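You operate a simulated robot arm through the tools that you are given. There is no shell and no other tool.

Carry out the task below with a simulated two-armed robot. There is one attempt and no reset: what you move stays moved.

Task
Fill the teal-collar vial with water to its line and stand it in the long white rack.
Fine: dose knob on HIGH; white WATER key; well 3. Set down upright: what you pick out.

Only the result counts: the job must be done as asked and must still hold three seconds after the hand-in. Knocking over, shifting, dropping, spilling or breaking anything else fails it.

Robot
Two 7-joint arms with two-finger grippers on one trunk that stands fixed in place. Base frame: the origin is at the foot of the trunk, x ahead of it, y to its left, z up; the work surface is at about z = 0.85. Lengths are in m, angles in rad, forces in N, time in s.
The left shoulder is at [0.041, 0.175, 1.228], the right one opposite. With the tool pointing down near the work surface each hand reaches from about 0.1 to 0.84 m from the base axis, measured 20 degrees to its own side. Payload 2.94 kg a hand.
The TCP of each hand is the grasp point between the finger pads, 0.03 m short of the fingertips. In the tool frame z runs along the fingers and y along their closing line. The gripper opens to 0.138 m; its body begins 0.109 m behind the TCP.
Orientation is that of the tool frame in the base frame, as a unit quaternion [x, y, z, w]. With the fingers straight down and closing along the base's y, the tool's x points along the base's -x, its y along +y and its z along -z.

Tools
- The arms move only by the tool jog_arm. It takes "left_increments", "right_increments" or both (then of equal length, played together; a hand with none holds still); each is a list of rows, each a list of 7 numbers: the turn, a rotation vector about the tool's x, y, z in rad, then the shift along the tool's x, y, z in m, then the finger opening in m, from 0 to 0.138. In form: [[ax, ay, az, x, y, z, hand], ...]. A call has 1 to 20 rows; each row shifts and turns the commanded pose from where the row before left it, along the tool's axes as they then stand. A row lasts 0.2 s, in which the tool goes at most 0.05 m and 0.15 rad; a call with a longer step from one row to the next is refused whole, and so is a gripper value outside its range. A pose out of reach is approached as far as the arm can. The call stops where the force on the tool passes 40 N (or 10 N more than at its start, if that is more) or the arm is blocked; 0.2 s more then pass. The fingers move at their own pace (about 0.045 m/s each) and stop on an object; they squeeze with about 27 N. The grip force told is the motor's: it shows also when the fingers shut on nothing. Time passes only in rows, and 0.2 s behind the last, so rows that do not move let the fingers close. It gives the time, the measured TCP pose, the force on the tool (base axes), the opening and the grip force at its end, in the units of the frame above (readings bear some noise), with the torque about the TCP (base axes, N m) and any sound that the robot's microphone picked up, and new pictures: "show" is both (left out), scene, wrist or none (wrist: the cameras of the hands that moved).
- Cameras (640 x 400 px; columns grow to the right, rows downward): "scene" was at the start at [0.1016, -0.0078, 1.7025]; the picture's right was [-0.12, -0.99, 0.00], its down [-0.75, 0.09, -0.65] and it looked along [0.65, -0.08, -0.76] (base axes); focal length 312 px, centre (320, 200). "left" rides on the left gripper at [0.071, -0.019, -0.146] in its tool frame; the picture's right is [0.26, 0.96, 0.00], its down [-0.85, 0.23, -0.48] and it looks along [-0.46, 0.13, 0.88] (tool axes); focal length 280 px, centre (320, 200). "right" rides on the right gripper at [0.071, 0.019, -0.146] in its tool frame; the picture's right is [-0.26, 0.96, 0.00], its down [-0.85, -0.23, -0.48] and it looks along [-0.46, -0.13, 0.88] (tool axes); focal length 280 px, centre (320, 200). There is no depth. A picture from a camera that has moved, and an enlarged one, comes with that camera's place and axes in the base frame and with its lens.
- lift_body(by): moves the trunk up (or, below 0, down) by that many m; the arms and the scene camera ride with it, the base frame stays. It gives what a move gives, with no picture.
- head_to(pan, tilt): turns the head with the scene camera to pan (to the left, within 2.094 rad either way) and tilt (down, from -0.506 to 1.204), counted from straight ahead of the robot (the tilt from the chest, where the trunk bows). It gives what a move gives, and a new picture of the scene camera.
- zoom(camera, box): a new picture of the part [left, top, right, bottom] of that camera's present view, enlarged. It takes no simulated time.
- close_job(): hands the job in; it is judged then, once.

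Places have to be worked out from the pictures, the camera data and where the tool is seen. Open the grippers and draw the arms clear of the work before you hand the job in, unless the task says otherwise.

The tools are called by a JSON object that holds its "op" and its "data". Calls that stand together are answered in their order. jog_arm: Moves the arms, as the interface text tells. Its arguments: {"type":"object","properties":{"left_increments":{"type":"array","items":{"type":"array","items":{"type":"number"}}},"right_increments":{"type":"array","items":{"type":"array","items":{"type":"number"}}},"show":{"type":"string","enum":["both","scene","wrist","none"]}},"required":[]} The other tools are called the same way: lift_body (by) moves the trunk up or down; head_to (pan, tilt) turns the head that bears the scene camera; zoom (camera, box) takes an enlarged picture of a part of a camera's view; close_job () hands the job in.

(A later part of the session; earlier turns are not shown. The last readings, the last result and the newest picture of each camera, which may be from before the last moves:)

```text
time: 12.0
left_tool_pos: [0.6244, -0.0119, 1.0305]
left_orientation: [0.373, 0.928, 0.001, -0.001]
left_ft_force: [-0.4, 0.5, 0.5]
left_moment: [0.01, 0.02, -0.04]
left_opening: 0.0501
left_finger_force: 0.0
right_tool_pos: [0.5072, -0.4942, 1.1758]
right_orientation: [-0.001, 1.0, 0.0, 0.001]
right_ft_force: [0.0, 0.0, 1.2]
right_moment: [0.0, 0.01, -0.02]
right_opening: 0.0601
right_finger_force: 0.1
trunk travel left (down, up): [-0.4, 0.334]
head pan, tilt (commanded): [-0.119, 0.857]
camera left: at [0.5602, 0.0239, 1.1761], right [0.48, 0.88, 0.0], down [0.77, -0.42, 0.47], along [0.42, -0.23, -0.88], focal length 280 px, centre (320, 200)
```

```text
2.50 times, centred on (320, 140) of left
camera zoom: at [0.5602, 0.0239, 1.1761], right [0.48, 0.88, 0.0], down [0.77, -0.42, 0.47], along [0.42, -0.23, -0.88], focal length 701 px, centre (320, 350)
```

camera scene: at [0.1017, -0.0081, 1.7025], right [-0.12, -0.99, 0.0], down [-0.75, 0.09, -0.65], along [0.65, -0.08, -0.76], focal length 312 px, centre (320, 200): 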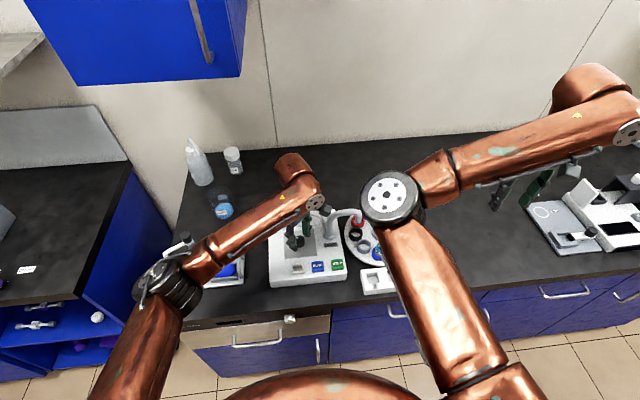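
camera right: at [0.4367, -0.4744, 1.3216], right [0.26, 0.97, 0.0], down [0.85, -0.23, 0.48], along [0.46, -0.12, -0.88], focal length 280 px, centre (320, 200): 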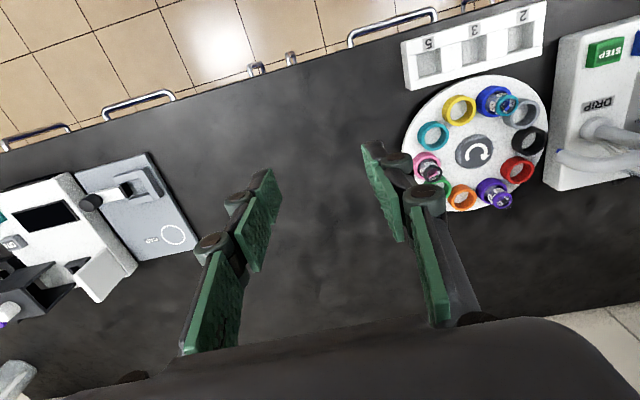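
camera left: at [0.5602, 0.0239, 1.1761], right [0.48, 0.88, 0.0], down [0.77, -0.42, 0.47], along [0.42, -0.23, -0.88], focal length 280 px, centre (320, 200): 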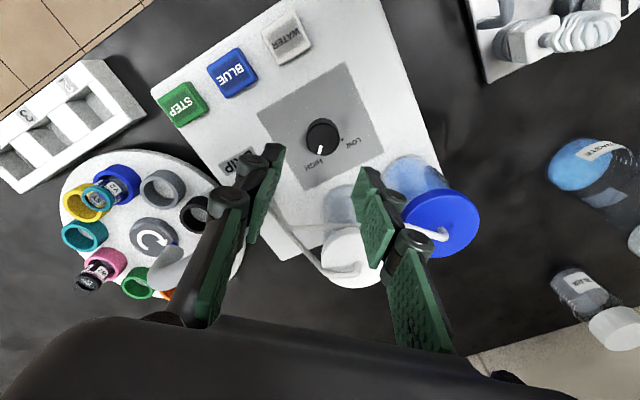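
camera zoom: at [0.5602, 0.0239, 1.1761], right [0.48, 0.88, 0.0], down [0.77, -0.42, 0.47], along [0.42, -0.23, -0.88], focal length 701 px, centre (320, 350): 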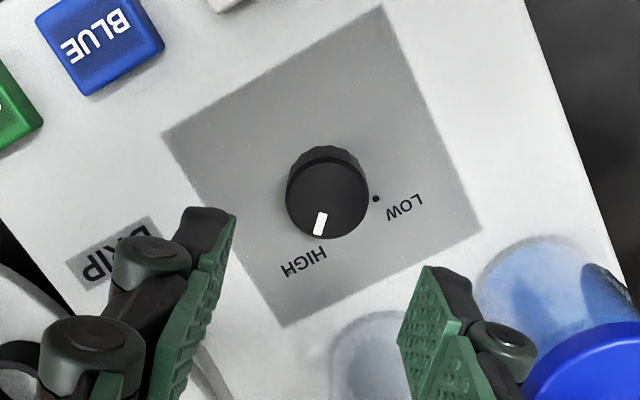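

The pointer now sits on HIGH (90° total). Next I'll rotate the hand back, close the fingers and move above the STEP key.

{"op": "jog_arm", "data": {"left_increments": [[0, 0, -0.1274, 0, 0, 0, 0.02], [0, 0, -0.1274, 0, 0, 0, 0.0], [0, 0, -0.1274, 0, 0, 0, 0.0], [0, 0, -0.1274, 0, 0, 0, 0.0], [0, 0, -0.1274, 0, 0, 0, 0.0], [0, 0, -0.1274, 0, 0, 0, 0.0], [0, 0, 0, 0.04, 0, 0, 0.0], [0, 0, 0, 0.038, -0.02, 0, 0.0], [0, 0, 0, 0, -0.04, 0, 0.0], [0, 0, 0, 0, -0.041, 0, 0.0], [0, 0, 0, 0, 0, 0, 0.0]]}}

{"op": "zoom", "data": {"camera": "left", "box": [220, 60, 420, 220]}}

```text
time: 14.4
left_tool_pos: [0.551, -0.1072, 1.0277]
left_orientation: [-0.009, 1.0, 0.0, -0.001]
left_ft_force: [0.6, -0.7, -0.6]
left_moment: [-0.05, -0.02, -0.03]
left_opening: 0.0001
left_finger_force: 27.2
right_tool_pos: [0.5063, -0.4963, 1.1759]
right_orientation: [0.003, 1.0, 0.0, 0.001]
right_ft_force: [-0.1, 0.5, -0.2]
right_moment: [-0.03, -0.02, 0.01]
right_opening: 0.06
right_finger_force: 0.0
trunk travel left (down, up): [-0.4, 0.334]
head pan, tilt (commanded): [-0.119, 0.857]
camera scene: at [0.1019, -0.0067, 1.7025], right [-0.12, -0.99, 0.0], down [-0.75, 0.09, -0.65], along [0.65, -0.08, -0.76], focal length 312 px, centre (320, 200)
camera left: at [0.4804, -0.1274, 1.1727], right [-0.28, 0.96, 0.0], down [0.85, 0.24, 0.47], along [0.45, 0.13, -0.88], focal length 280 px, centre (320, 200)
```

scene: 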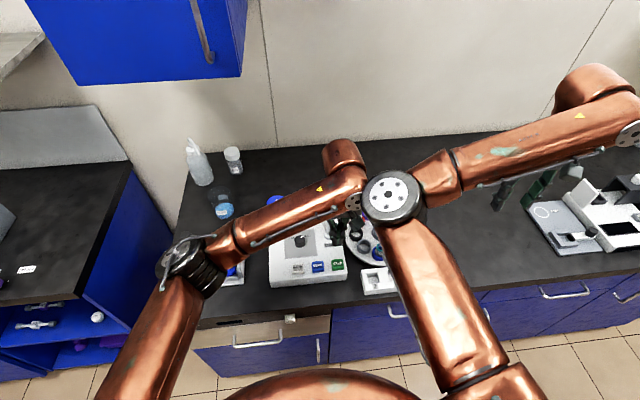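
left: 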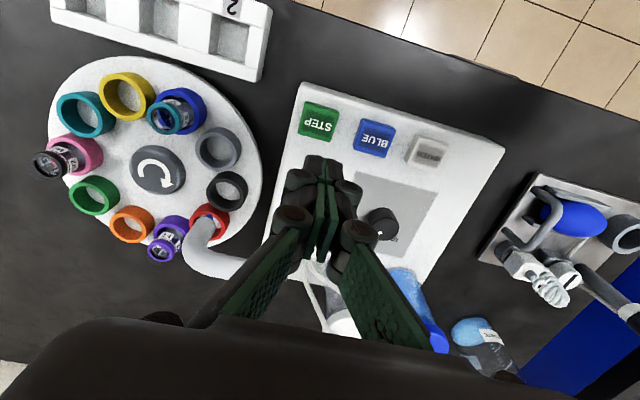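

```text
2.50 times, centred on (320, 140) of left
camera zoom: at [0.4804, -0.1274, 1.1727], right [-0.28, 0.96, 0.0], down [0.85, 0.24, 0.47], along [0.45, 0.13, -0.88], focal length 701 px, centre (320, 350)
```

zoom: 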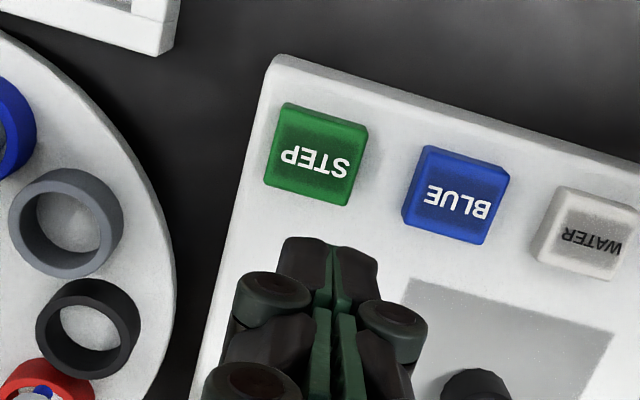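

Keys located: STEP (0.539, −0.112), BLUE (0.540, −0.054), WATER (0.541, 0.002), tops around z ≈ 0.905. I'll centre over STEP and descend to just above it.

{"op": "jog_arm", "data": {"left_increments": [[0, 0, 0, 0.012, -0.0043, 0, 0.0], [0, 0, 0, 0, 0, 0.04, 0.0], [0, 0, 0, 0, 0, 0.03, 0.0], [0, 0, 0, 0, 0, 0.01, 0.0], [0, 0, 0, 0, 0, 0, 0.0]], "show": "wrist"}}

{"op": "zoom", "data": {"camera": "left", "box": [220, 80, 420, 240]}}

```text
time: 15.6
left_tool_pos: [0.5354, -0.1185, 0.9508]
left_orientation: [-0.002, 1.0, 0.001, 0.0]
left_ft_force: [0.4, -0.9, 0.0]
left_moment: [0.0, 0.03, 0.01]
left_opening: 0.0
left_finger_force: 26.9
right_tool_pos: [0.5095, -0.4944, 1.1759]
right_orientation: [-0.001, 1.0, 0.0, 0.0]
right_ft_force: [-0.5, -0.6, 0.7]
right_moment: [0.0, -0.02, -0.04]
right_opening: 0.0599
right_finger_force: 0.0
trunk travel left (down, up): [-0.4, 0.334]
head pan, tilt (commanded): [-0.119, 0.857]
camera left: at [0.4653, -0.1376, 1.095], right [-0.26, 0.96, 0.0], down [0.85, 0.23, 0.48], along [0.46, 0.13, -0.88], focal length 280 px, centre (320, 200)
```

left: 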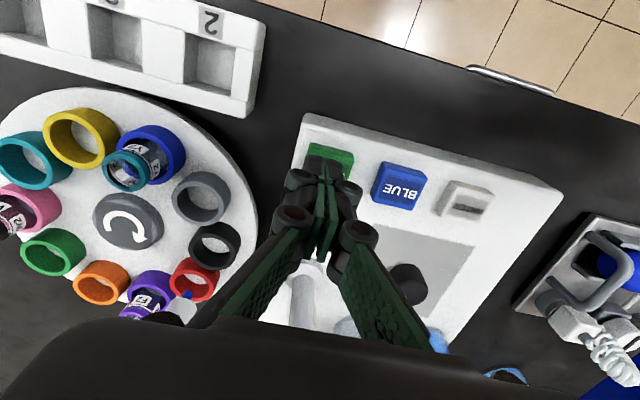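

```text
2.50 times, centred on (320, 160) of left
camera zoom: at [0.4653, -0.1376, 1.095], right [-0.26, 0.96, 0.0], down [0.85, 0.23, 0.48], along [0.46, 0.13, -0.88], focal length 701 px, centre (320, 300)
```

zoom: 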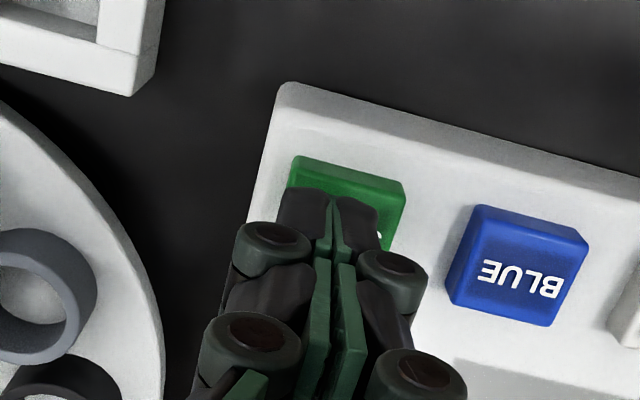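

The tips are slightly to one side of the STEP key; I'll shift +4 mm in y, then lower in small steps until contact.

{"op": "jog_arm", "data": {"left_increments": [[0, 0, 0, -0.001, 0.004, 0, 0.0], [0, 0, 0, 0, 0, 0.004, 0.0], [0, 0, 0, 0, 0, 0.004, 0.0], [0, 0, 0, 0, 0, 0.003, 0.0], [0, 0, 0, 0, 0, 0.002, 0.0], [0, 0, 0, 0, 0, 0, 0.0]], "show": "wrist"}}

```text
time: 17.0
left_tool_pos: [0.5377, -0.1122, 0.9376]
left_orientation: [-0.002, 1.0, 0.0, 0.001]
left_ft_force: [1.3, 0.0, 1.2]
left_moment: [0.02, 0.02, 0.02]
left_opening: 0.0
left_finger_force: 26.7
right_tool_pos: [0.509, -0.4954, 1.175]
right_orientation: [-0.002, 1.0, 0.0, 0.0]
right_ft_force: [-0.3, 0.1, 0.9]
right_moment: [0.0, 0.0, 0.0]
right_opening: 0.0601
right_finger_force: 0.1
trunk travel left (down, up): [-0.4, 0.334]
head pan, tilt (commanded): [-0.119, 0.857]
camera left: at [0.4676, -0.1322, 1.0823], right [-0.27, 0.96, 0.0], down [0.85, 0.23, 0.48], along [0.46, 0.13, -0.88], focal length 280 px, centre (320, 200)
```

left: 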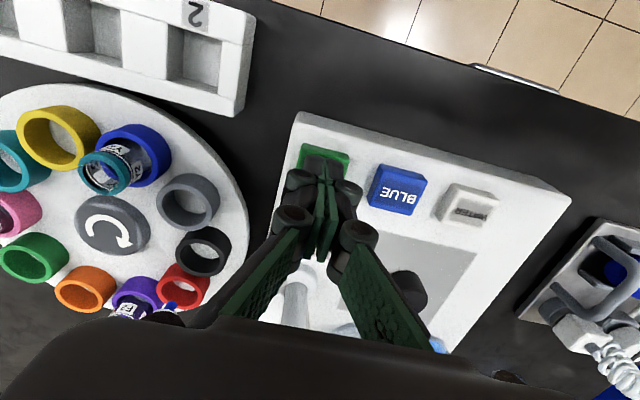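

No contact yet at TCP z = 0.9376. I'll continue down in 2 mm steps.

{"op": "jog_arm", "data": {"left_increments": [[0, 0, 0, 0, 0, 0.002, 0.0], [0, 0, 0, 0, 0, 0.002, 0.0], [0, 0, 0, 0, 0, 0, 0.0]], "show": "none"}}

```text
time: 17.8
left_tool_pos: [0.5375, -0.1118, 0.9331]
left_orientation: [-0.002, 1.0, 0.0, 0.0]
left_ft_force: [0.6, -0.1, 0.2]
left_moment: [-0.01, 0.04, -0.02]
left_opening: 0.006
left_finger_force: 28.5
right_tool_pos: [0.508, -0.4935, 1.1752]
right_orientation: [-0.002, 1.0, 0.0, 0.001]
right_ft_force: [-0.4, 0.0, 0.9]
right_moment: [0.01, 0.01, -0.01]
right_opening: 0.06
right_finger_force: 0.0
trunk travel left (down, up): [-0.4, 0.334]
head pan, tilt (commanded): [-0.119, 0.857]
```

The opening reads 6 mm, odd for shut fingers; let me look.

{"op": "zoom", "data": {"camera": "left", "box": [220, 80, 420, 240]}}

{"op": "jog_arm", "data": {"left_increments": [[0, 0, 0, 0, 0, 0, 0.0], [0, 0, 0, 0, 0, 0, 0.0]], "show": "wrist"}}

```text
2.50 times, centred on (320, 160) of left
camera zoom: at [0.4669, -0.132, 1.0787], right [-0.27, 0.96, 0.0], down [0.85, 0.23, 0.48], along [0.46, 0.13, -0.88], focal length 701 px, centre (320, 300)
```

zoom: 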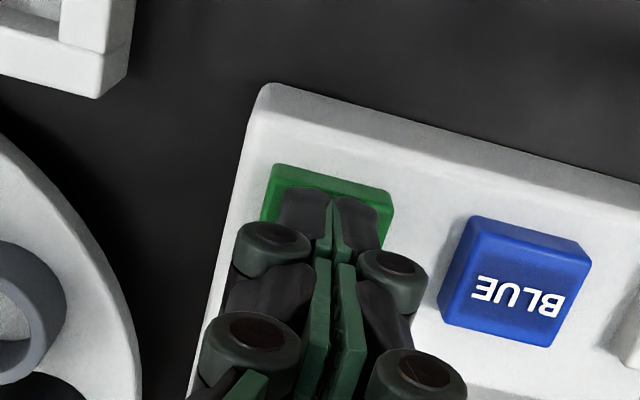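

```text
time: 18.4
left_tool_pos: [0.5366, -0.112, 0.9346]
left_orientation: [-0.003, 1.0, -0.001, 0.0]
left_ft_force: [-0.4, 0.2, -0.5]
left_moment: [0.04, -0.01, 0.02]
left_opening: 0.006
left_finger_force: 28.5
right_tool_pos: [0.508, -0.4949, 1.175]
right_orientation: [-0.002, 1.0, -0.001, 0.0]
right_ft_force: [0.4, -0.4, 0.2]
right_moment: [-0.01, -0.03, 0.01]
right_opening: 0.06
right_finger_force: 0.0
trunk travel left (down, up): [-0.4, 0.334]
head pan, tilt (commanded): [-0.119, 0.857]
camera left: at [0.4669, -0.1319, 1.0787], right [-0.27, 0.96, 0.0], down [0.85, 0.23, 0.48], along [0.46, 0.13, -0.88], focal length 280 px, centre (320, 200)
```

left: 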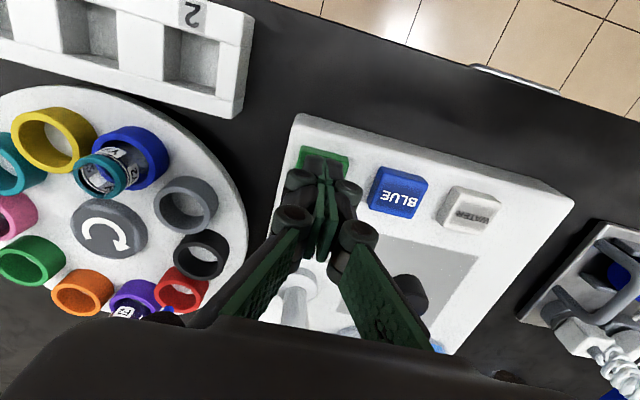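

The tips seem to be just touching the key. I'll press further in 2 mm steps.

{"op": "jog_arm", "data": {"left_increments": [[0, 0, 0, 0, 0, 0.002, 0.0], [0, 0, 0, 0, 0, 0.002, 0.0], [0, 0, 0, 0, 0, 0, 0.0]], "show": "wrist"}}

```text
time: 19.2
left_tool_pos: [0.537, -0.1116, 0.9308]
left_orientation: [-0.002, 1.0, 0.0, 0.0]
left_ft_force: [0.2, 0.7, 2.4]
left_moment: [-0.03, -0.03, 0.02]
left_opening: 0.0059
left_finger_force: 28.2
right_tool_pos: [0.5082, -0.495, 1.1755]
right_orientation: [-0.001, 1.0, 0.0, 0.0]
right_ft_force: [0.4, -0.1, 0.0]
right_moment: [0.03, -0.06, -0.05]
right_opening: 0.0601
right_finger_force: 0.2
trunk travel left (down, up): [-0.4, 0.334]
head pan, tilt (commanded): [-0.119, 0.857]
heard: click
camera left: at [0.4666, -0.1318, 1.0754], right [-0.27, 0.96, 0.0], down [0.85, 0.23, 0.48], along [0.46, 0.13, -0.88], focal length 280 px, centre (320, 200)
```

left: 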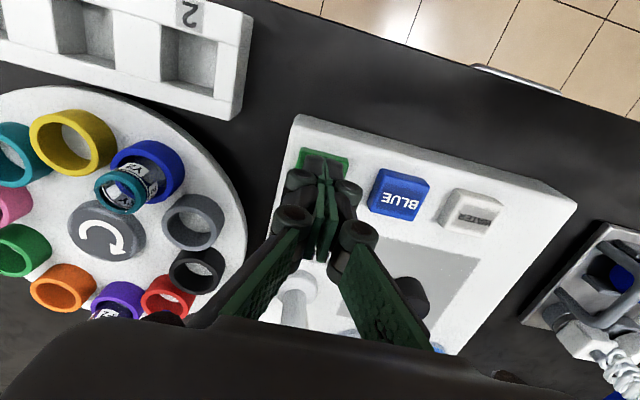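

Click heard and the carousel is moving clockwise. I'll lift off the key and let it settle.

{"op": "jog_arm", "data": {"left_increments": [[0, 0, 0, 0, 0, -0.008, 0.0], [0, 0, 0, 0, 0, 0, 0.0], [0, 0, 0, 0, 0, 0, 0.0], [0, 0, 0, 0, 0, 0, 0.0], [0, 0, 0, 0, 0, 0, 0.0]], "show": "wrist"}}

```text
time: 20.4
left_tool_pos: [0.5374, -0.1124, 0.9387]
left_orientation: [-0.003, 1.0, 0.0, 0.0]
left_ft_force: [-1.0, -0.7, -0.2]
left_moment: [-0.01, 0.0, 0.01]
left_opening: 0.0003
left_finger_force: 28.2
right_tool_pos: [0.5081, -0.4954, 1.1759]
right_orientation: [-0.002, 1.0, 0.0, 0.001]
right_ft_force: [0.2, 0.5, 0.7]
right_moment: [-0.03, 0.0, 0.0]
right_opening: 0.06
right_finger_force: 0.1
trunk travel left (down, up): [-0.4, 0.334]
head pan, tilt (commanded): [-0.119, 0.857]
camera left: at [0.4665, -0.132, 1.0832], right [-0.27, 0.96, 0.0], down [0.85, 0.23, 0.48], along [0.46, 0.13, -0.88], focal length 280 px, centre (320, 200)
```

left: 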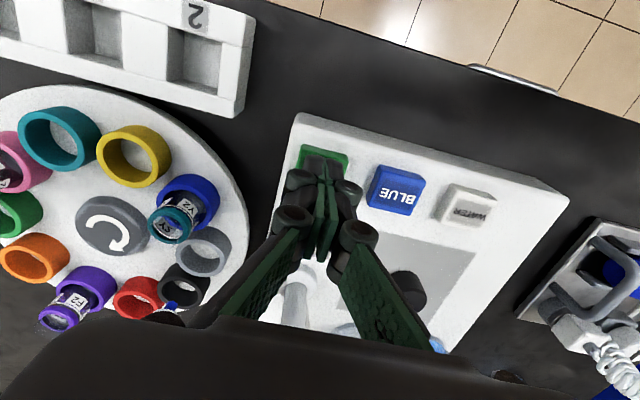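

One step done (blue cup now where gray was). I'll press STEP again.

{"op": "jog_arm", "data": {"left_increments": [[0, 0, 0, 0, 0, 0.004, 0.0], [0, 0, 0, 0, 0, 0.002, 0.0], [0, 0, 0, 0, 0, 0.002, 0.0], [0, 0, 0, 0, 0, 0, 0.0], [0, 0, 0, 0, 0, -0.004, 0.0], [0, 0, 0, 0, 0, -0.005, 0.0]], "show": "wrist"}}

```text
time: 21.8
left_tool_pos: [0.536, -0.1124, 0.9393]
left_orientation: [-0.003, 1.0, 0.0, -0.001]
left_ft_force: [0.2, 0.7, -0.1]
left_moment: [0.01, -0.01, 0.02]
left_opening: 0.0
left_finger_force: 28.7
right_tool_pos: [0.5077, -0.4938, 1.1757]
right_orientation: [-0.002, 1.0, 0.0, 0.0]
right_ft_force: [0.7, -0.4, 0.1]
right_moment: [-0.02, 0.02, 0.0]
right_opening: 0.06
right_finger_force: 0.1
trunk travel left (down, up): [-0.4, 0.334]
head pan, tilt (commanded): [-0.119, 0.857]
heard: click
camera left: at [0.4666, -0.1327, 1.0836], right [-0.27, 0.96, 0.0], down [0.85, 0.23, 0.48], along [0.46, 0.13, -0.88], focal length 280 px, centre (320, 200)
```

left: 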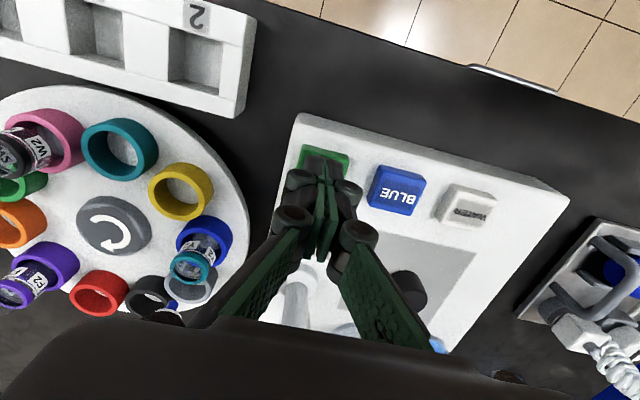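

Second click; the blue cup should now be under the spout. I'll raise the hand and move over toward the WATER key, then inspect the alignment under the spout.

{"op": "jog_arm", "data": {"left_increments": [[0, 0, 0, 0, 0, -0.04, 0.0], [0, 0, 0, 0, 0, -0.04, 0.0], [0, 0, 0, 0, 0.04, 0, 0.0], [0, 0, 0, 0, 0.04, 0, 0.0], [0, 0, 0, 0, 0.032, 0, 0.0], [0, 0, 0, 0, 0, 0, 0.0]], "right_increments": [[0, 0, 0, 0, 0.03, 0.01, 0.06], [0, 0, 0, 0, 0.03, 0.01, 0.06], [0, 0, 0, 0, 0.02, 0.01, 0.06], [0, 0, 0, 0, 0, 0, 0.06], [0, 0, 0, 0, 0, 0, 0.06], [0, 0, 0, 0, 0, 0, 0.06]]}}

{"op": "zoom", "data": {"camera": "right", "box": [360, 60, 560, 220]}}

{"op": "zoom", "data": {"camera": "left", "box": [0, 60, 300, 300]}}

{"op": "zoom", "data": {"camera": "scene", "box": [320, 190, 420, 290]}}

```text
time: 23.2
left_tool_pos: [0.5347, -0.0014, 1.0192]
left_orientation: [0.0, 1.0, 0.0, 0.0]
left_ft_force: [0.1, -0.5, -0.8]
left_moment: [0.02, 0.0, -0.03]
left_opening: 0.0002
left_finger_force: 28.4
right_tool_pos: [0.5082, -0.4155, 1.1447]
right_orientation: [-0.002, 1.0, 0.001, 0.0]
right_ft_force: [-0.2, -0.3, -0.3]
right_moment: [0.02, -0.03, 0.01]
right_opening: 0.06
right_finger_force: 0.0
trunk travel left (down, up): [-0.4, 0.334]
head pan, tilt (commanded): [-0.119, 0.857]
camera scene: at [0.1015, -0.0091, 1.7025], right [-0.12, -0.99, 0.0], down [-0.75, 0.09, -0.65], along [0.65, -0.08, -0.76], focal length 312 px, centre (320, 200)
camera right: at [0.4376, -0.3959, 1.2901], right [0.26, 0.97, 0.0], down [0.85, -0.23, 0.48], along [0.46, -0.12, -0.88], focal length 280 px, centre (320, 200)
camera left: at [0.4643, -0.021, 1.1641], right [-0.26, 0.96, 0.0], down [0.85, 0.23, 0.48], along [0.46, 0.12, -0.88], focal length 280 px, centre (320, 200)
```

scene: 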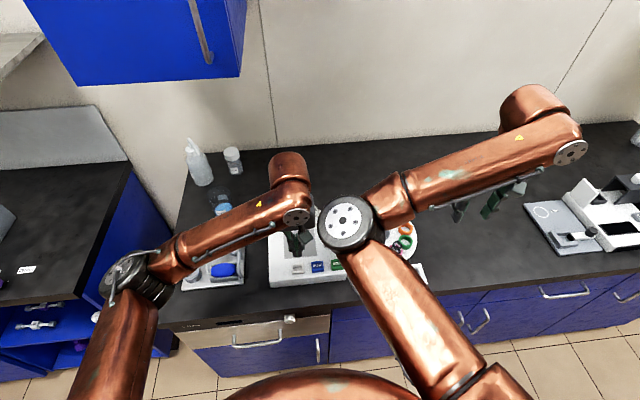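
right: 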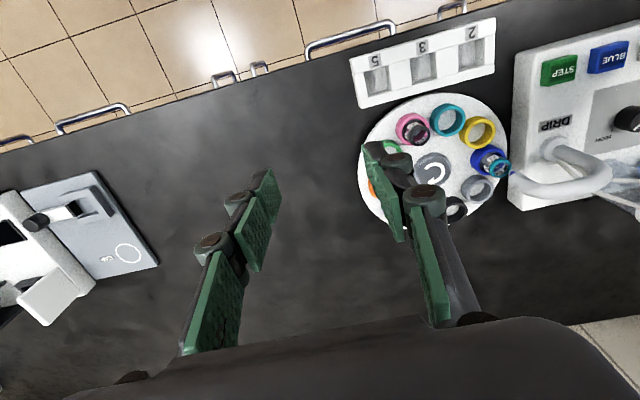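
left: 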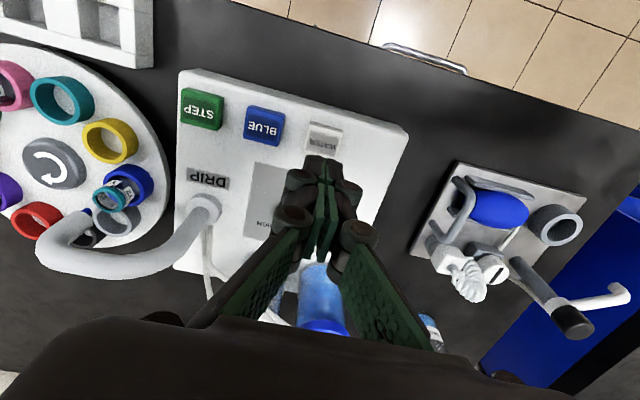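

```text
2.50 times, centred on (460, 140) of right
camera zoom: at [0.4376, -0.3959, 1.2901], right [0.26, 0.97, 0.0], down [0.85, -0.23, 0.48], along [0.46, -0.12, -0.88], focal length 701 px, centre (-30, 350)
```

zoom: 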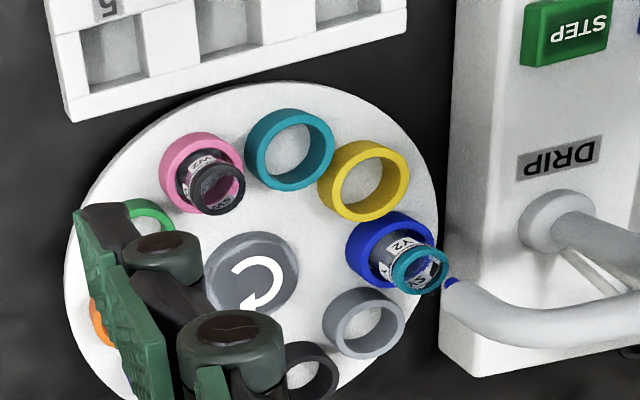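

```text
1.67 times, centred on (150, 180) of left
camera zoom: at [0.4643, -0.021, 1.1641], right [-0.26, 0.96, 0.0], down [0.85, 0.23, 0.48], along [0.46, 0.12, -0.88], focal length 467 px, centre (603, 233)
```

zoom: 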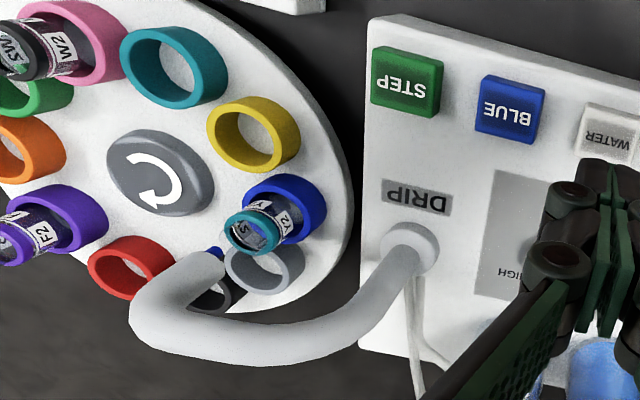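

```text
4.00 times, centred on (370, 240) of scene
camera zoom: at [0.1015, -0.0091, 1.7025], right [-0.12, -0.99, 0.0], down [-0.75, 0.09, -0.65], along [0.65, -0.08, -0.76], focal length 1248 px, centre (120, 40)
```

zoom: 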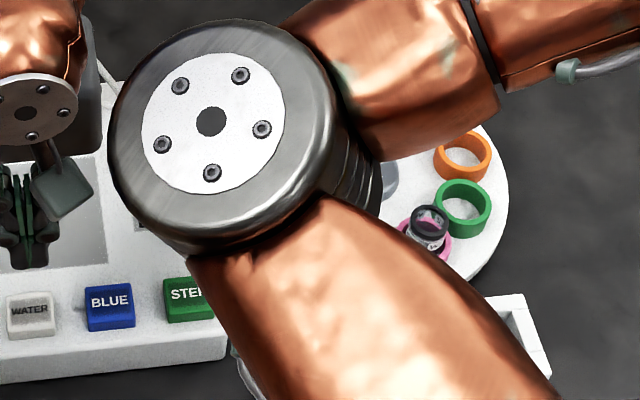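

The teal vial is right beneath the spout tip (within a few mm). Let me look at the vial's line before dosing.

{"op": "zoom", "data": {"camera": "right", "box": [465, 135, 525, 185]}}

{"op": "zoom", "data": {"camera": "left", "box": [80, 150, 180, 240]}}

```text
8.00 times, centred on (495, 160) of right
camera zoom: at [0.4376, -0.3959, 1.2901], right [0.26, 0.97, 0.0], down [0.85, -0.23, 0.48], along [0.46, -0.12, -0.88], focal length 2243 px, centre (-1080, 520)
```

zoom: 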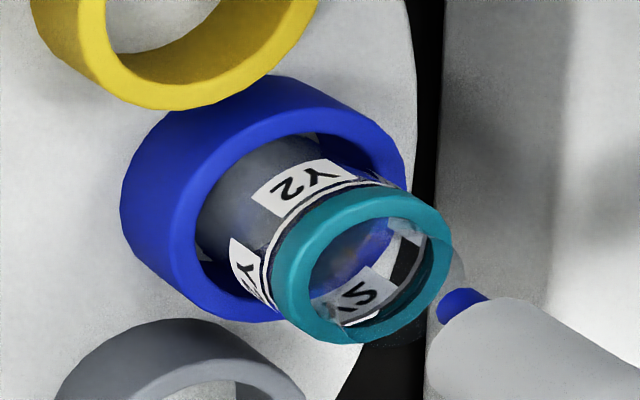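

```text
4.44 times, centred on (130, 195) of left
camera zoom: at [0.4643, -0.021, 1.1641], right [-0.26, 0.96, 0.0], down [0.85, 0.23, 0.48], along [0.46, 0.12, -0.88], focal length 1246 px, centre (1164, 222)
```

zoom: 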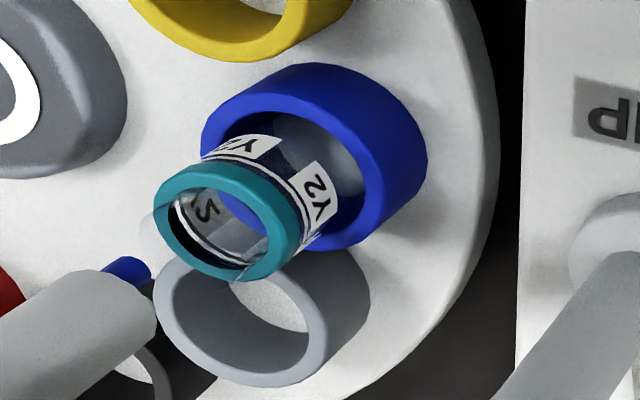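

The fill line is a black band just below the teal collar. Now I press WATER once: descend, click, lift.

{"op": "jog_arm", "data": {"left_increments": [[0, 0, 0, -0.002, 0.0005, 0, 0.0], [0, 0, 0, 0, 0, 0.04, 0.0], [0, 0, 0, 0, 0, 0.03, 0.0], [0, 0, 0, 0, 0, 0.01, 0.0], [0, 0, 0, 0, 0, 0, 0.0]], "show": "wrist"}}

{"op": "zoom", "data": {"camera": "left", "box": [220, 80, 420, 240]}}

```text
time: 24.4
left_tool_pos: [0.5378, 0.001, 0.9393]
left_orientation: [-0.002, 1.0, 0.0, 0.0]
left_ft_force: [0.2, -0.9, 1.1]
left_moment: [-0.01, 0.0, 0.0]
left_opening: 0.0
left_finger_force: 28.5
right_tool_pos: [0.5091, -0.414, 1.1459]
right_orientation: [-0.001, 1.0, 0.0, -0.001]
right_ft_force: [0.1, 0.6, 0.3]
right_moment: [0.02, 0.03, -0.02]
right_opening: 0.06
right_finger_force: 0.2
trunk travel left (down, up): [-0.4, 0.334]
head pan, tilt (commanded): [-0.119, 0.857]
camera left: at [0.4673, -0.0186, 1.0833], right [-0.27, 0.96, 0.0], down [0.85, 0.23, 0.48], along [0.46, 0.13, -0.88], focal length 280 px, centre (320, 200)
```

left: 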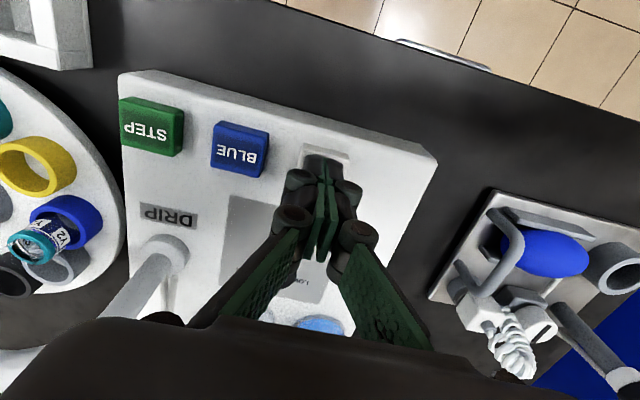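

```text
2.50 times, centred on (320, 160) of left
camera zoom: at [0.4673, -0.0186, 1.0833], right [-0.27, 0.96, 0.0], down [0.85, 0.23, 0.48], along [0.46, 0.13, -0.88], focal length 701 px, centre (320, 300)
```

zoom: 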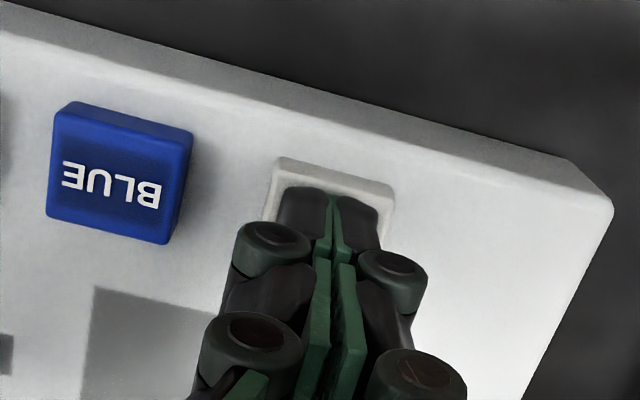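

Centred on WATER. Press to click and lift.

{"op": "jog_arm", "data": {"left_increments": [[0, 0, 0, 0, 0, 0.004, 0.0], [0, 0, 0, 0, 0, 0.002, 0.0], [0, 0, 0, 0, 0, 0.0025, 0.0], [0, 0, 0, 0, 0, 0, 0.0], [0, 0, 0, 0, 0, -0.004, 0.0], [0, 0, 0, 0, 0, -0.0045, 0.0]], "show": "wrist"}}

{"op": "zoom", "data": {"camera": "right", "box": [465, 135, 525, 185]}}

{"op": "zoom", "data": {"camera": "left", "box": [0, 190, 110, 300]}}

```text
time: 25.8
left_tool_pos: [0.5372, 0.0005, 0.9387]
left_orientation: [-0.003, 1.0, 0.0, 0.0]
left_ft_force: [0.2, -0.1, 0.8]
left_moment: [0.01, 0.03, 0.01]
left_opening: 0.0
left_finger_force: 28.7
right_tool_pos: [0.5089, -0.4147, 1.145]
right_orientation: [-0.001, 1.0, 0.0, 0.0]
right_ft_force: [-0.5, 0.3, 0.7]
right_moment: [0.02, -0.01, 0.0]
right_opening: 0.0601
right_finger_force: 0.1
trunk travel left (down, up): [-0.4, 0.334]
head pan, tilt (commanded): [-0.119, 0.857]
heard: click
camera left: at [0.4669, -0.019, 1.0845], right [-0.27, 0.96, 0.0], down [0.85, 0.23, 0.48], along [0.46, 0.13, -0.88], focal length 280 px, centre (320, 200)
```

left: 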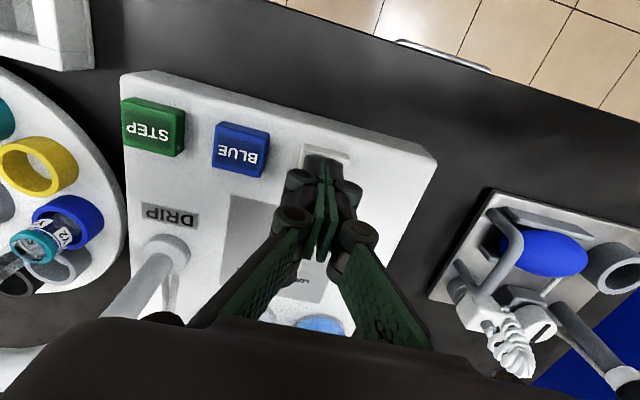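

```text
8.00 times, centred on (495, 160) of right
camera zoom: at [0.4376, -0.395, 1.2909], right [0.26, 0.97, 0.0], down [0.85, -0.23, 0.48], along [0.46, -0.12, -0.88], focal length 2243 px, centre (-1080, 520)
```

zoom: 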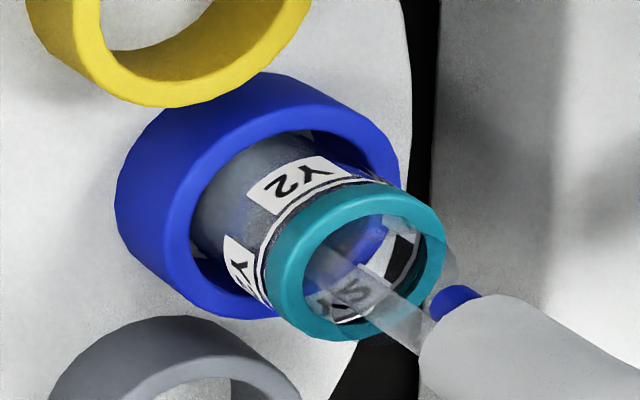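

```text
3.64 times, centred on (55, 245) of left
camera zoom: at [0.4669, -0.019, 1.0845], right [-0.27, 0.96, 0.0], down [0.85, 0.23, 0.48], along [0.46, 0.13, -0.88], focal length 1020 px, centre (1284, 36)
```

zoom: 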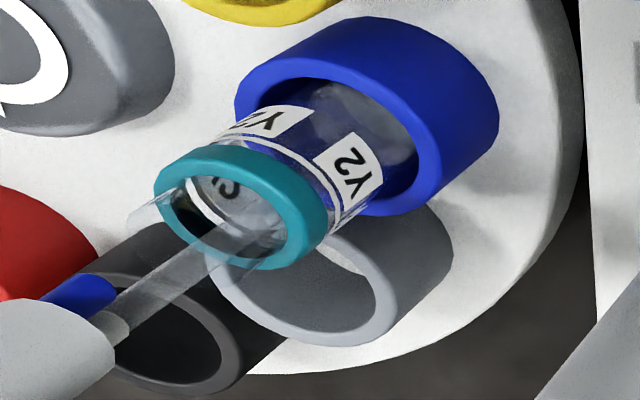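

Clear water is flowing into the vial. I'll wait and watch.

{"op": "jog_arm", "data": {"left_increments": [[0, 0, 0, 0, 0, 0, 0.0], [0, 0, 0, 0, 0, 0, 0.0], [0, 0, 0, 0, 0, 0, 0.0], [0, 0, 0, 0, 0, 0, 0.0], [0, 0, 0, 0, 0, 0, 0.0]], "show": "none"}}

{"op": "zoom", "data": {"camera": "right", "box": [465, 135, 525, 185]}}

{"op": "zoom", "data": {"camera": "left", "box": [0, 190, 110, 300]}}

```text
time: 27.0
left_tool_pos: [0.5373, 0.0009, 0.9397]
left_orientation: [-0.003, 1.0, 0.0, 0.0]
left_ft_force: [1.0, 0.6, -0.7]
left_moment: [0.03, 0.01, -0.02]
left_opening: 0.0001
left_finger_force: 28.5
right_tool_pos: [0.5084, -0.414, 1.1453]
right_orientation: [-0.002, 1.0, 0.001, 0.0]
right_ft_force: [0.1, 1.5, 0.4]
right_moment: [0.0, 0.03, -0.01]
right_opening: 0.0602
right_finger_force: 0.2
trunk travel left (down, up): [-0.4, 0.334]
head pan, tilt (commanded): [-0.119, 0.857]
```

```text
8.00 times, centred on (495, 160) of right
camera zoom: at [0.4377, -0.3949, 1.2909], right [0.26, 0.97, 0.0], down [0.85, -0.23, 0.48], along [0.46, -0.12, -0.88], focal length 2243 px, centre (-1080, 520)
```

zoom: 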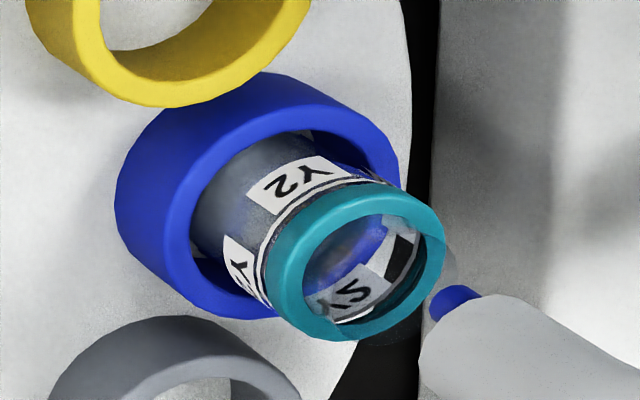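

```text
3.64 times, centred on (55, 245) of left
camera zoom: at [0.467, -0.019, 1.0845], right [-0.27, 0.96, 0.0], down [0.85, 0.23, 0.48], along [0.46, 0.13, -0.88], focal length 1020 px, centre (1284, 36)
```

zoom: 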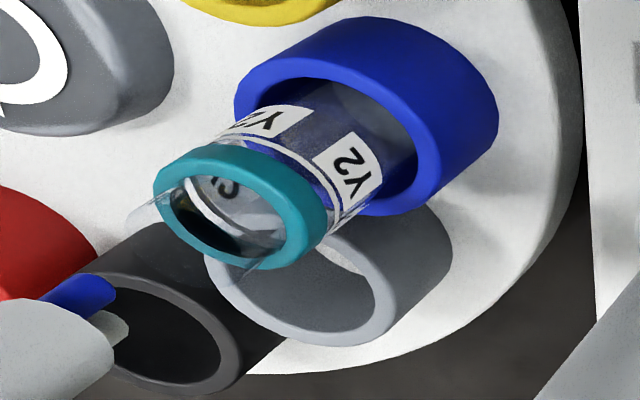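

The stream has stopped. I need to see the level against the line, so I'll zoom closer.

{"op": "zoom", "data": {"camera": "left", "box": [10, 190, 80, 260]}}

{"op": "zoom", "data": {"camera": "right", "box": [475, 140, 515, 180]}}

```text
5.71 times, centred on (45, 225) of left
camera zoom: at [0.467, -0.019, 1.0845], right [-0.27, 0.96, 0.0], down [0.85, 0.23, 0.48], along [0.46, 0.13, -0.88], focal length 1602 px, centre (1891, 57)
```

zoom: 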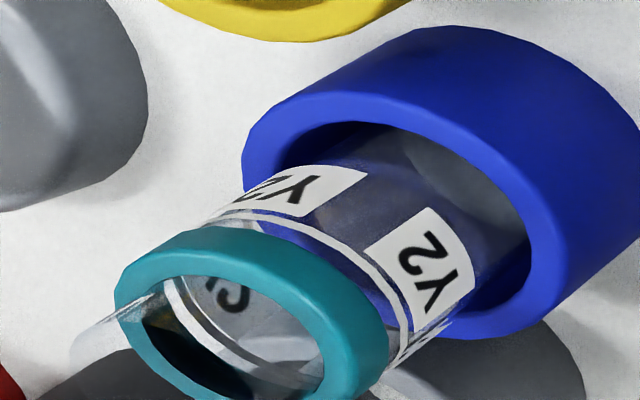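

```text
10.00 times, centred on (495, 160) of right
camera zoom: at [0.4377, -0.3949, 1.2909], right [0.26, 0.97, 0.0], down [0.85, -0.23, 0.48], along [0.46, -0.12, -0.88], focal length 2804 px, centre (-1430, 600)
```

zoom: 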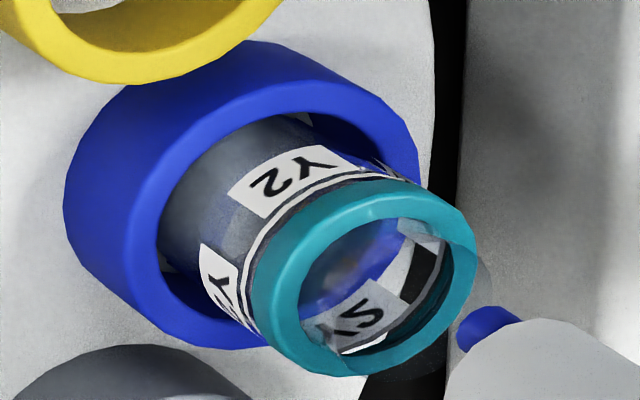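

I need a lower-angle view of the vial. I'll pull the left hand up and aside, and pitch the right hand forward so its camera can look nearly horizontally.

{"op": "jog_arm", "data": {"left_increments": [[0, 0, 0, 0, 0, -0.04, 0.0], [0, 0, 0, 0, 0, -0.04, 0.0], [0, 0, 0, 0, 0.03, -0.02, 0.0], [0, 0, 0, 0, 0.04, 0, 0.0], [0, 0, 0, 0, 0.04, 0, 0.0], [0, 0, 0, 0, 0, 0, 0.0], [0, 0, 0, 0, 0, 0, 0.0]], "right_increments": [[0, -0.137, 0, 0, 0, 0, 0.06], [0, -0.137, 0, 0, 0, 0, 0.06], [0, -0.137, 0, 0, 0, 0, 0.06], [0, -0.137, 0, 0, 0, 0, 0.06], [0, -0.137, 0, 0, 0, 0, 0.06], [0, -0.137, 0, 0, 0, 0, 0.06], [0, -0.138, 0, 0, 0, 0, 0.06]]}}

```text
time: 28.6
left_tool_pos: [0.5363, 0.1089, 1.0389]
left_orientation: [-0.002, 1.0, 0.0, 0.0]
left_ft_force: [-0.5, -0.1, 1.2]
left_moment: [0.0, -0.01, -0.01]
left_opening: 0.0
left_finger_force: 28.3
right_tool_pos: [0.5399, -0.4186, 1.1458]
right_orientation: [-0.001, 0.887, 0.0, 0.463]
right_ft_force: [0.2, -0.3, 0.6]
right_moment: [0.04, -0.01, 0.0]
right_opening: 0.06
right_finger_force: 0.1
right hand out of reach, approached as far as the arm can: row 6, 7
trunk travel left (down, up): [-0.4, 0.334]
head pan, tilt (commanded): [-0.119, 0.857]
camera scene: at [0.1011, -0.0077, 1.7025], right [-0.12, -0.99, 0.0], down [-0.75, 0.09, -0.65], along [0.65, -0.08, -0.76], focal length 312 px, centre (320, 200)
camera right: at [0.3794, -0.3993, 1.1709], right [0.15, 0.97, 0.21], down [0.1, -0.23, 0.97], along [0.98, -0.12, -0.13], focal length 280 px, centre (320, 200)
camera left: at [0.466, 0.089, 1.1841], right [-0.27, 0.96, 0.0], down [0.85, 0.23, 0.48], along [0.46, 0.13, -0.88], focal length 280 px, centre (320, 200)
```

scene: 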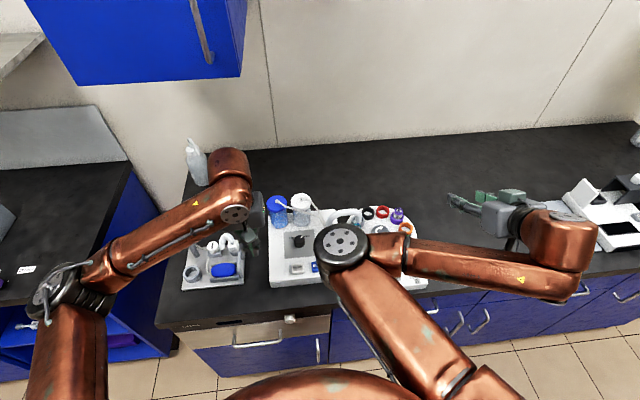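
right: 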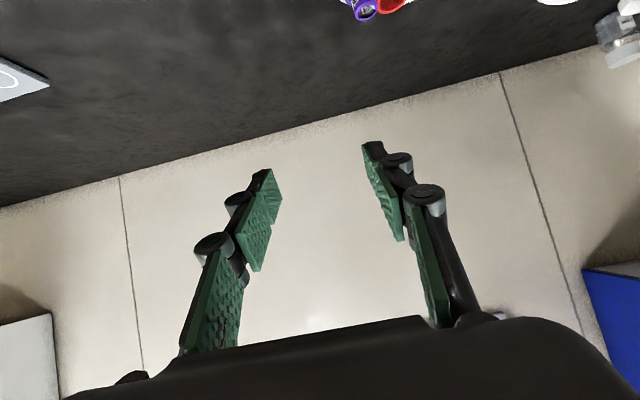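
left: 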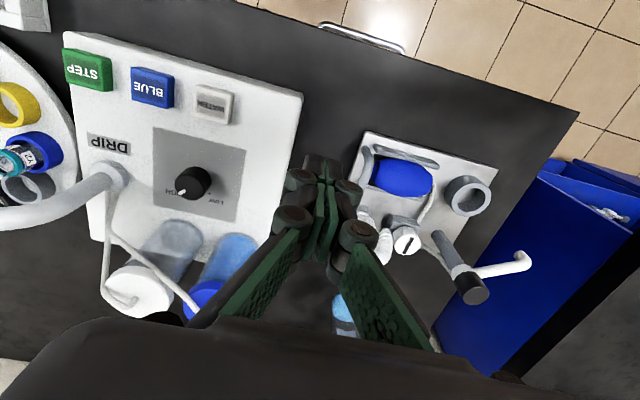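

The forward pitch is out of reach there. I'll instead approach from the right side: undo the pitch and yaw the right hand 90° so its camera can look toward +y at the vial.

{"op": "jog_arm", "data": {"right_increments": [[0, 0.137, 0, 0, 0, 0, 0.06], [0, 0.137, 0, 0, 0, 0, 0.06], [0, 0.137, 0, 0, 0, 0, 0.06], [0, 0.137, 0, 0, 0, 0, 0.06], [0, 0.137, 0, 0, 0, 0, 0.06], [0, 0.137, 0, 0, 0, 0, 0.06], [0, 0.138, 0, 0, 0, 0, 0.06], [0, 0, -0.143, 0, 0, 0, 0.06], [0, 0, -0.143, 0, 0, 0, 0.06], [0, 0, -0.143, 0, 0, 0, 0.06], [0, 0, -0.143, 0, 0, 0, 0.06], [0, 0, -0.143, 0, 0, 0, 0.06], [0, 0, -0.143, 0, 0, 0, 0.06], [0, 0, -0.143, 0, 0, 0, 0.06], [0, 0, -0.143, 0, 0, 0, 0.06], [0, 0, -0.143, 0, 0, 0, 0.06], [0, 0, -0.143, 0, 0, 0, 0.06], [0, 0, -0.141, 0, 0, 0, 0.06]]}}

```text
time: 32.4
left_tool_pos: [0.5374, 0.1085, 1.0399]
left_orientation: [-0.003, 1.0, 0.0, 0.001]
left_ft_force: [0.2, -0.1, -0.4]
left_moment: [-0.03, 0.01, 0.03]
left_opening: 0.0001
left_finger_force: 28.5
right_tool_pos: [0.5403, -0.4184, 1.1453]
right_orientation: [0.709, -0.705, 0.001, 0.001]
right_ft_force: [-0.2, 0.4, 1.1]
right_moment: [-0.03, -0.01, -0.02]
right_opening: 0.0601
right_finger_force: 0.1
trunk travel left (down, up): [-0.4, 0.334]
head pan, tilt (commanded): [-0.119, 0.857]
camera scene: at [0.1017, -0.0077, 1.7025], right [-0.12, -0.99, 0.0], down [-0.75, 0.09, -0.65], along [0.65, -0.08, -0.76], focal length 312 px, centre (320, 200)
camera right: at [0.5206, -0.4889, 1.2914], right [-0.97, 0.26, 0.0], down [0.23, 0.85, 0.48], along [0.12, 0.46, -0.88], focal length 280 px, centre (320, 200)
```

scene: 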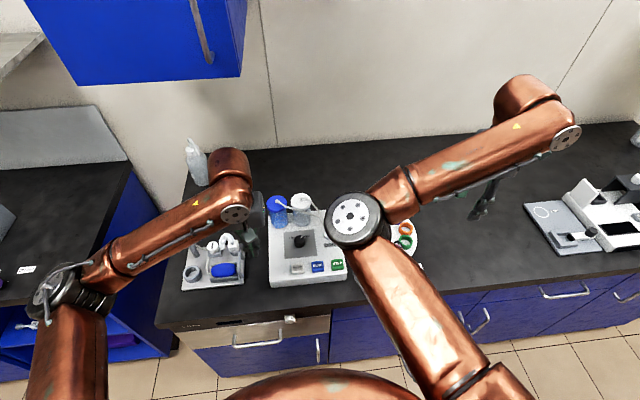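
right: 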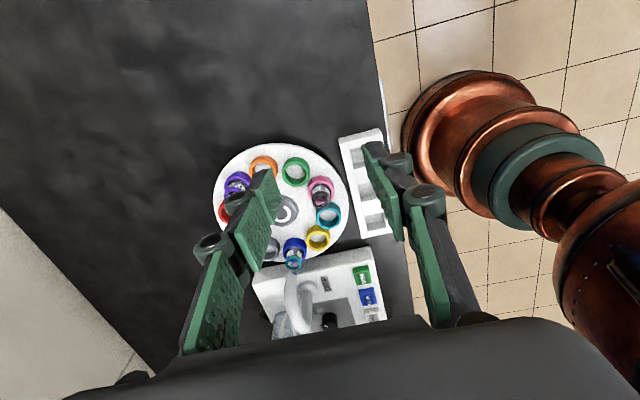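

Yaw worked. Now I'll pitch toward +y and approach partway toward the viewing pose.

{"op": "jog_arm", "data": {"right_increments": [[0, -0.14, 0, 0, 0, 0, 0.06], [0, -0.14, 0, 0, 0, 0, 0.06], [0, -0.14, 0, 0, 0, 0, 0.06], [0, -0.14, 0, 0, 0, 0, 0.06], [0, -0.14, 0, 0, 0, 0, 0.06], [0, -0.14, 0, 0, 0, 0, 0.06], [0, 0, 0, 0.0035, -0.0177, 0.03475, 0.06], [0, 0, 0, 0.0035, -0.0177, 0.03475, 0.06], [0, 0, 0, 0.0035, -0.0177, 0.03475, 0.06], [0, 0, 0, 0.0035, -0.0177, 0.03475, 0.06]]}}

```text
time: 34.6
left_tool_pos: [0.5371, 0.1082, 1.0389]
left_orientation: [-0.003, 1.0, 0.0, -0.002]
left_ft_force: [-0.4, -0.2, 0.5]
left_moment: [0.0, 0.05, -0.01]
left_opening: 0.0
left_finger_force: 28.6
right_tool_pos: [0.6094, -0.3238, 1.0417]
right_orientation: [0.646, -0.645, -0.289, -0.288]
right_ft_force: [0.2, 0.3, 0.9]
right_moment: [0.0, 0.02, 0.03]
right_opening: 0.0597
right_finger_force: 0.1
trunk travel left (down, up): [-0.4, 0.334]
head pan, tilt (commanded): [-0.119, 0.857]
camera scene: at [0.1023, -0.0074, 1.7024], right [-0.12, -0.99, 0.0], down [-0.75, 0.09, -0.65], along [0.65, -0.08, -0.76], focal length 312 px, centre (320, 200)
camera right: at [0.5911, -0.4794, 1.0865], right [-0.97, 0.17, 0.19], down [0.23, 0.21, 0.95], along [0.12, 0.96, -0.25], focal length 280 px, centre (320, 200)
```

scene: 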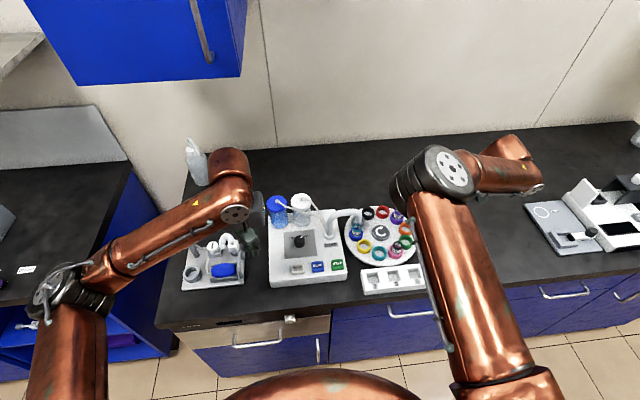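
right: 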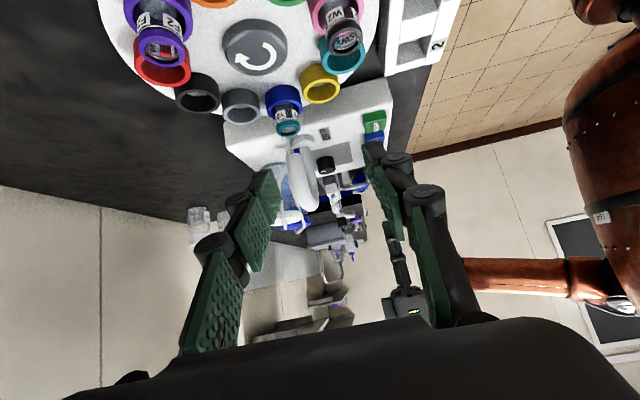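

The vial is visible from the side now; zooming in.

{"op": "zoom", "data": {"camera": "right", "box": [255, 75, 325, 145]}}

{"op": "zoom", "data": {"camera": "right", "box": [120, 0, 200, 70]}}

{"op": "zoom", "data": {"camera": "scene", "box": [335, 200, 425, 290]}}

```text
5.71 times, centred on (290, 110) of right
camera zoom: at [0.5911, -0.4794, 1.0865], right [-0.97, 0.17, 0.19], down [0.23, 0.21, 0.95], along [0.12, 0.96, -0.25], focal length 1602 px, centre (491, 714)
```

zoom: 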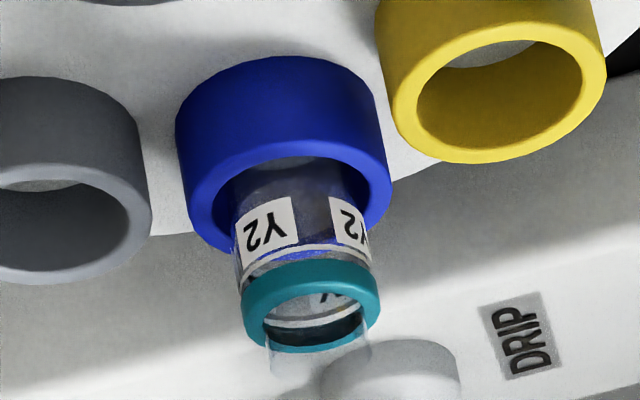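

```text
5.71 times, centred on (160, 35) of right
camera zoom: at [0.5911, -0.4794, 1.0865], right [-0.97, 0.17, 0.19], down [0.23, 0.21, 0.95], along [0.12, 0.96, -0.25], focal length 1602 px, centre (1234, 1143)
```

zoom: 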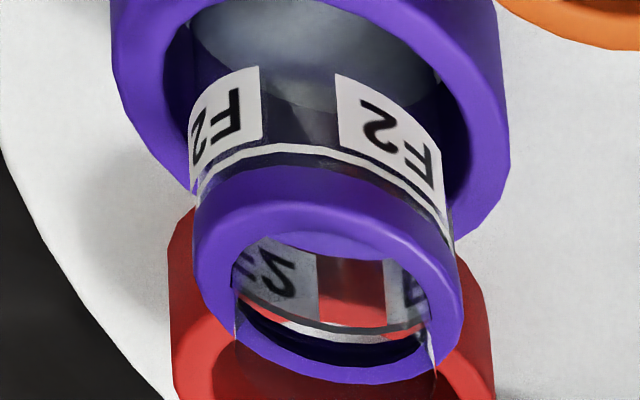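

```text
4.44 times, centred on (380, 245) of scene
camera zoom: at [0.1023, -0.0074, 1.7024], right [-0.12, -0.99, 0.0], down [-0.75, 0.09, -0.65], along [0.65, -0.08, -0.76], focal length 1387 px, centre (53, 0)
```

zoom: 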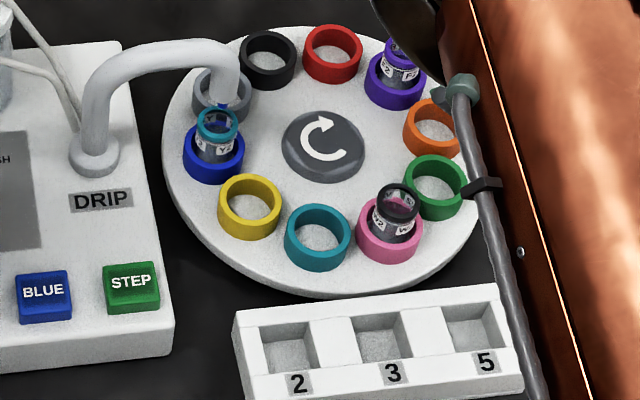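

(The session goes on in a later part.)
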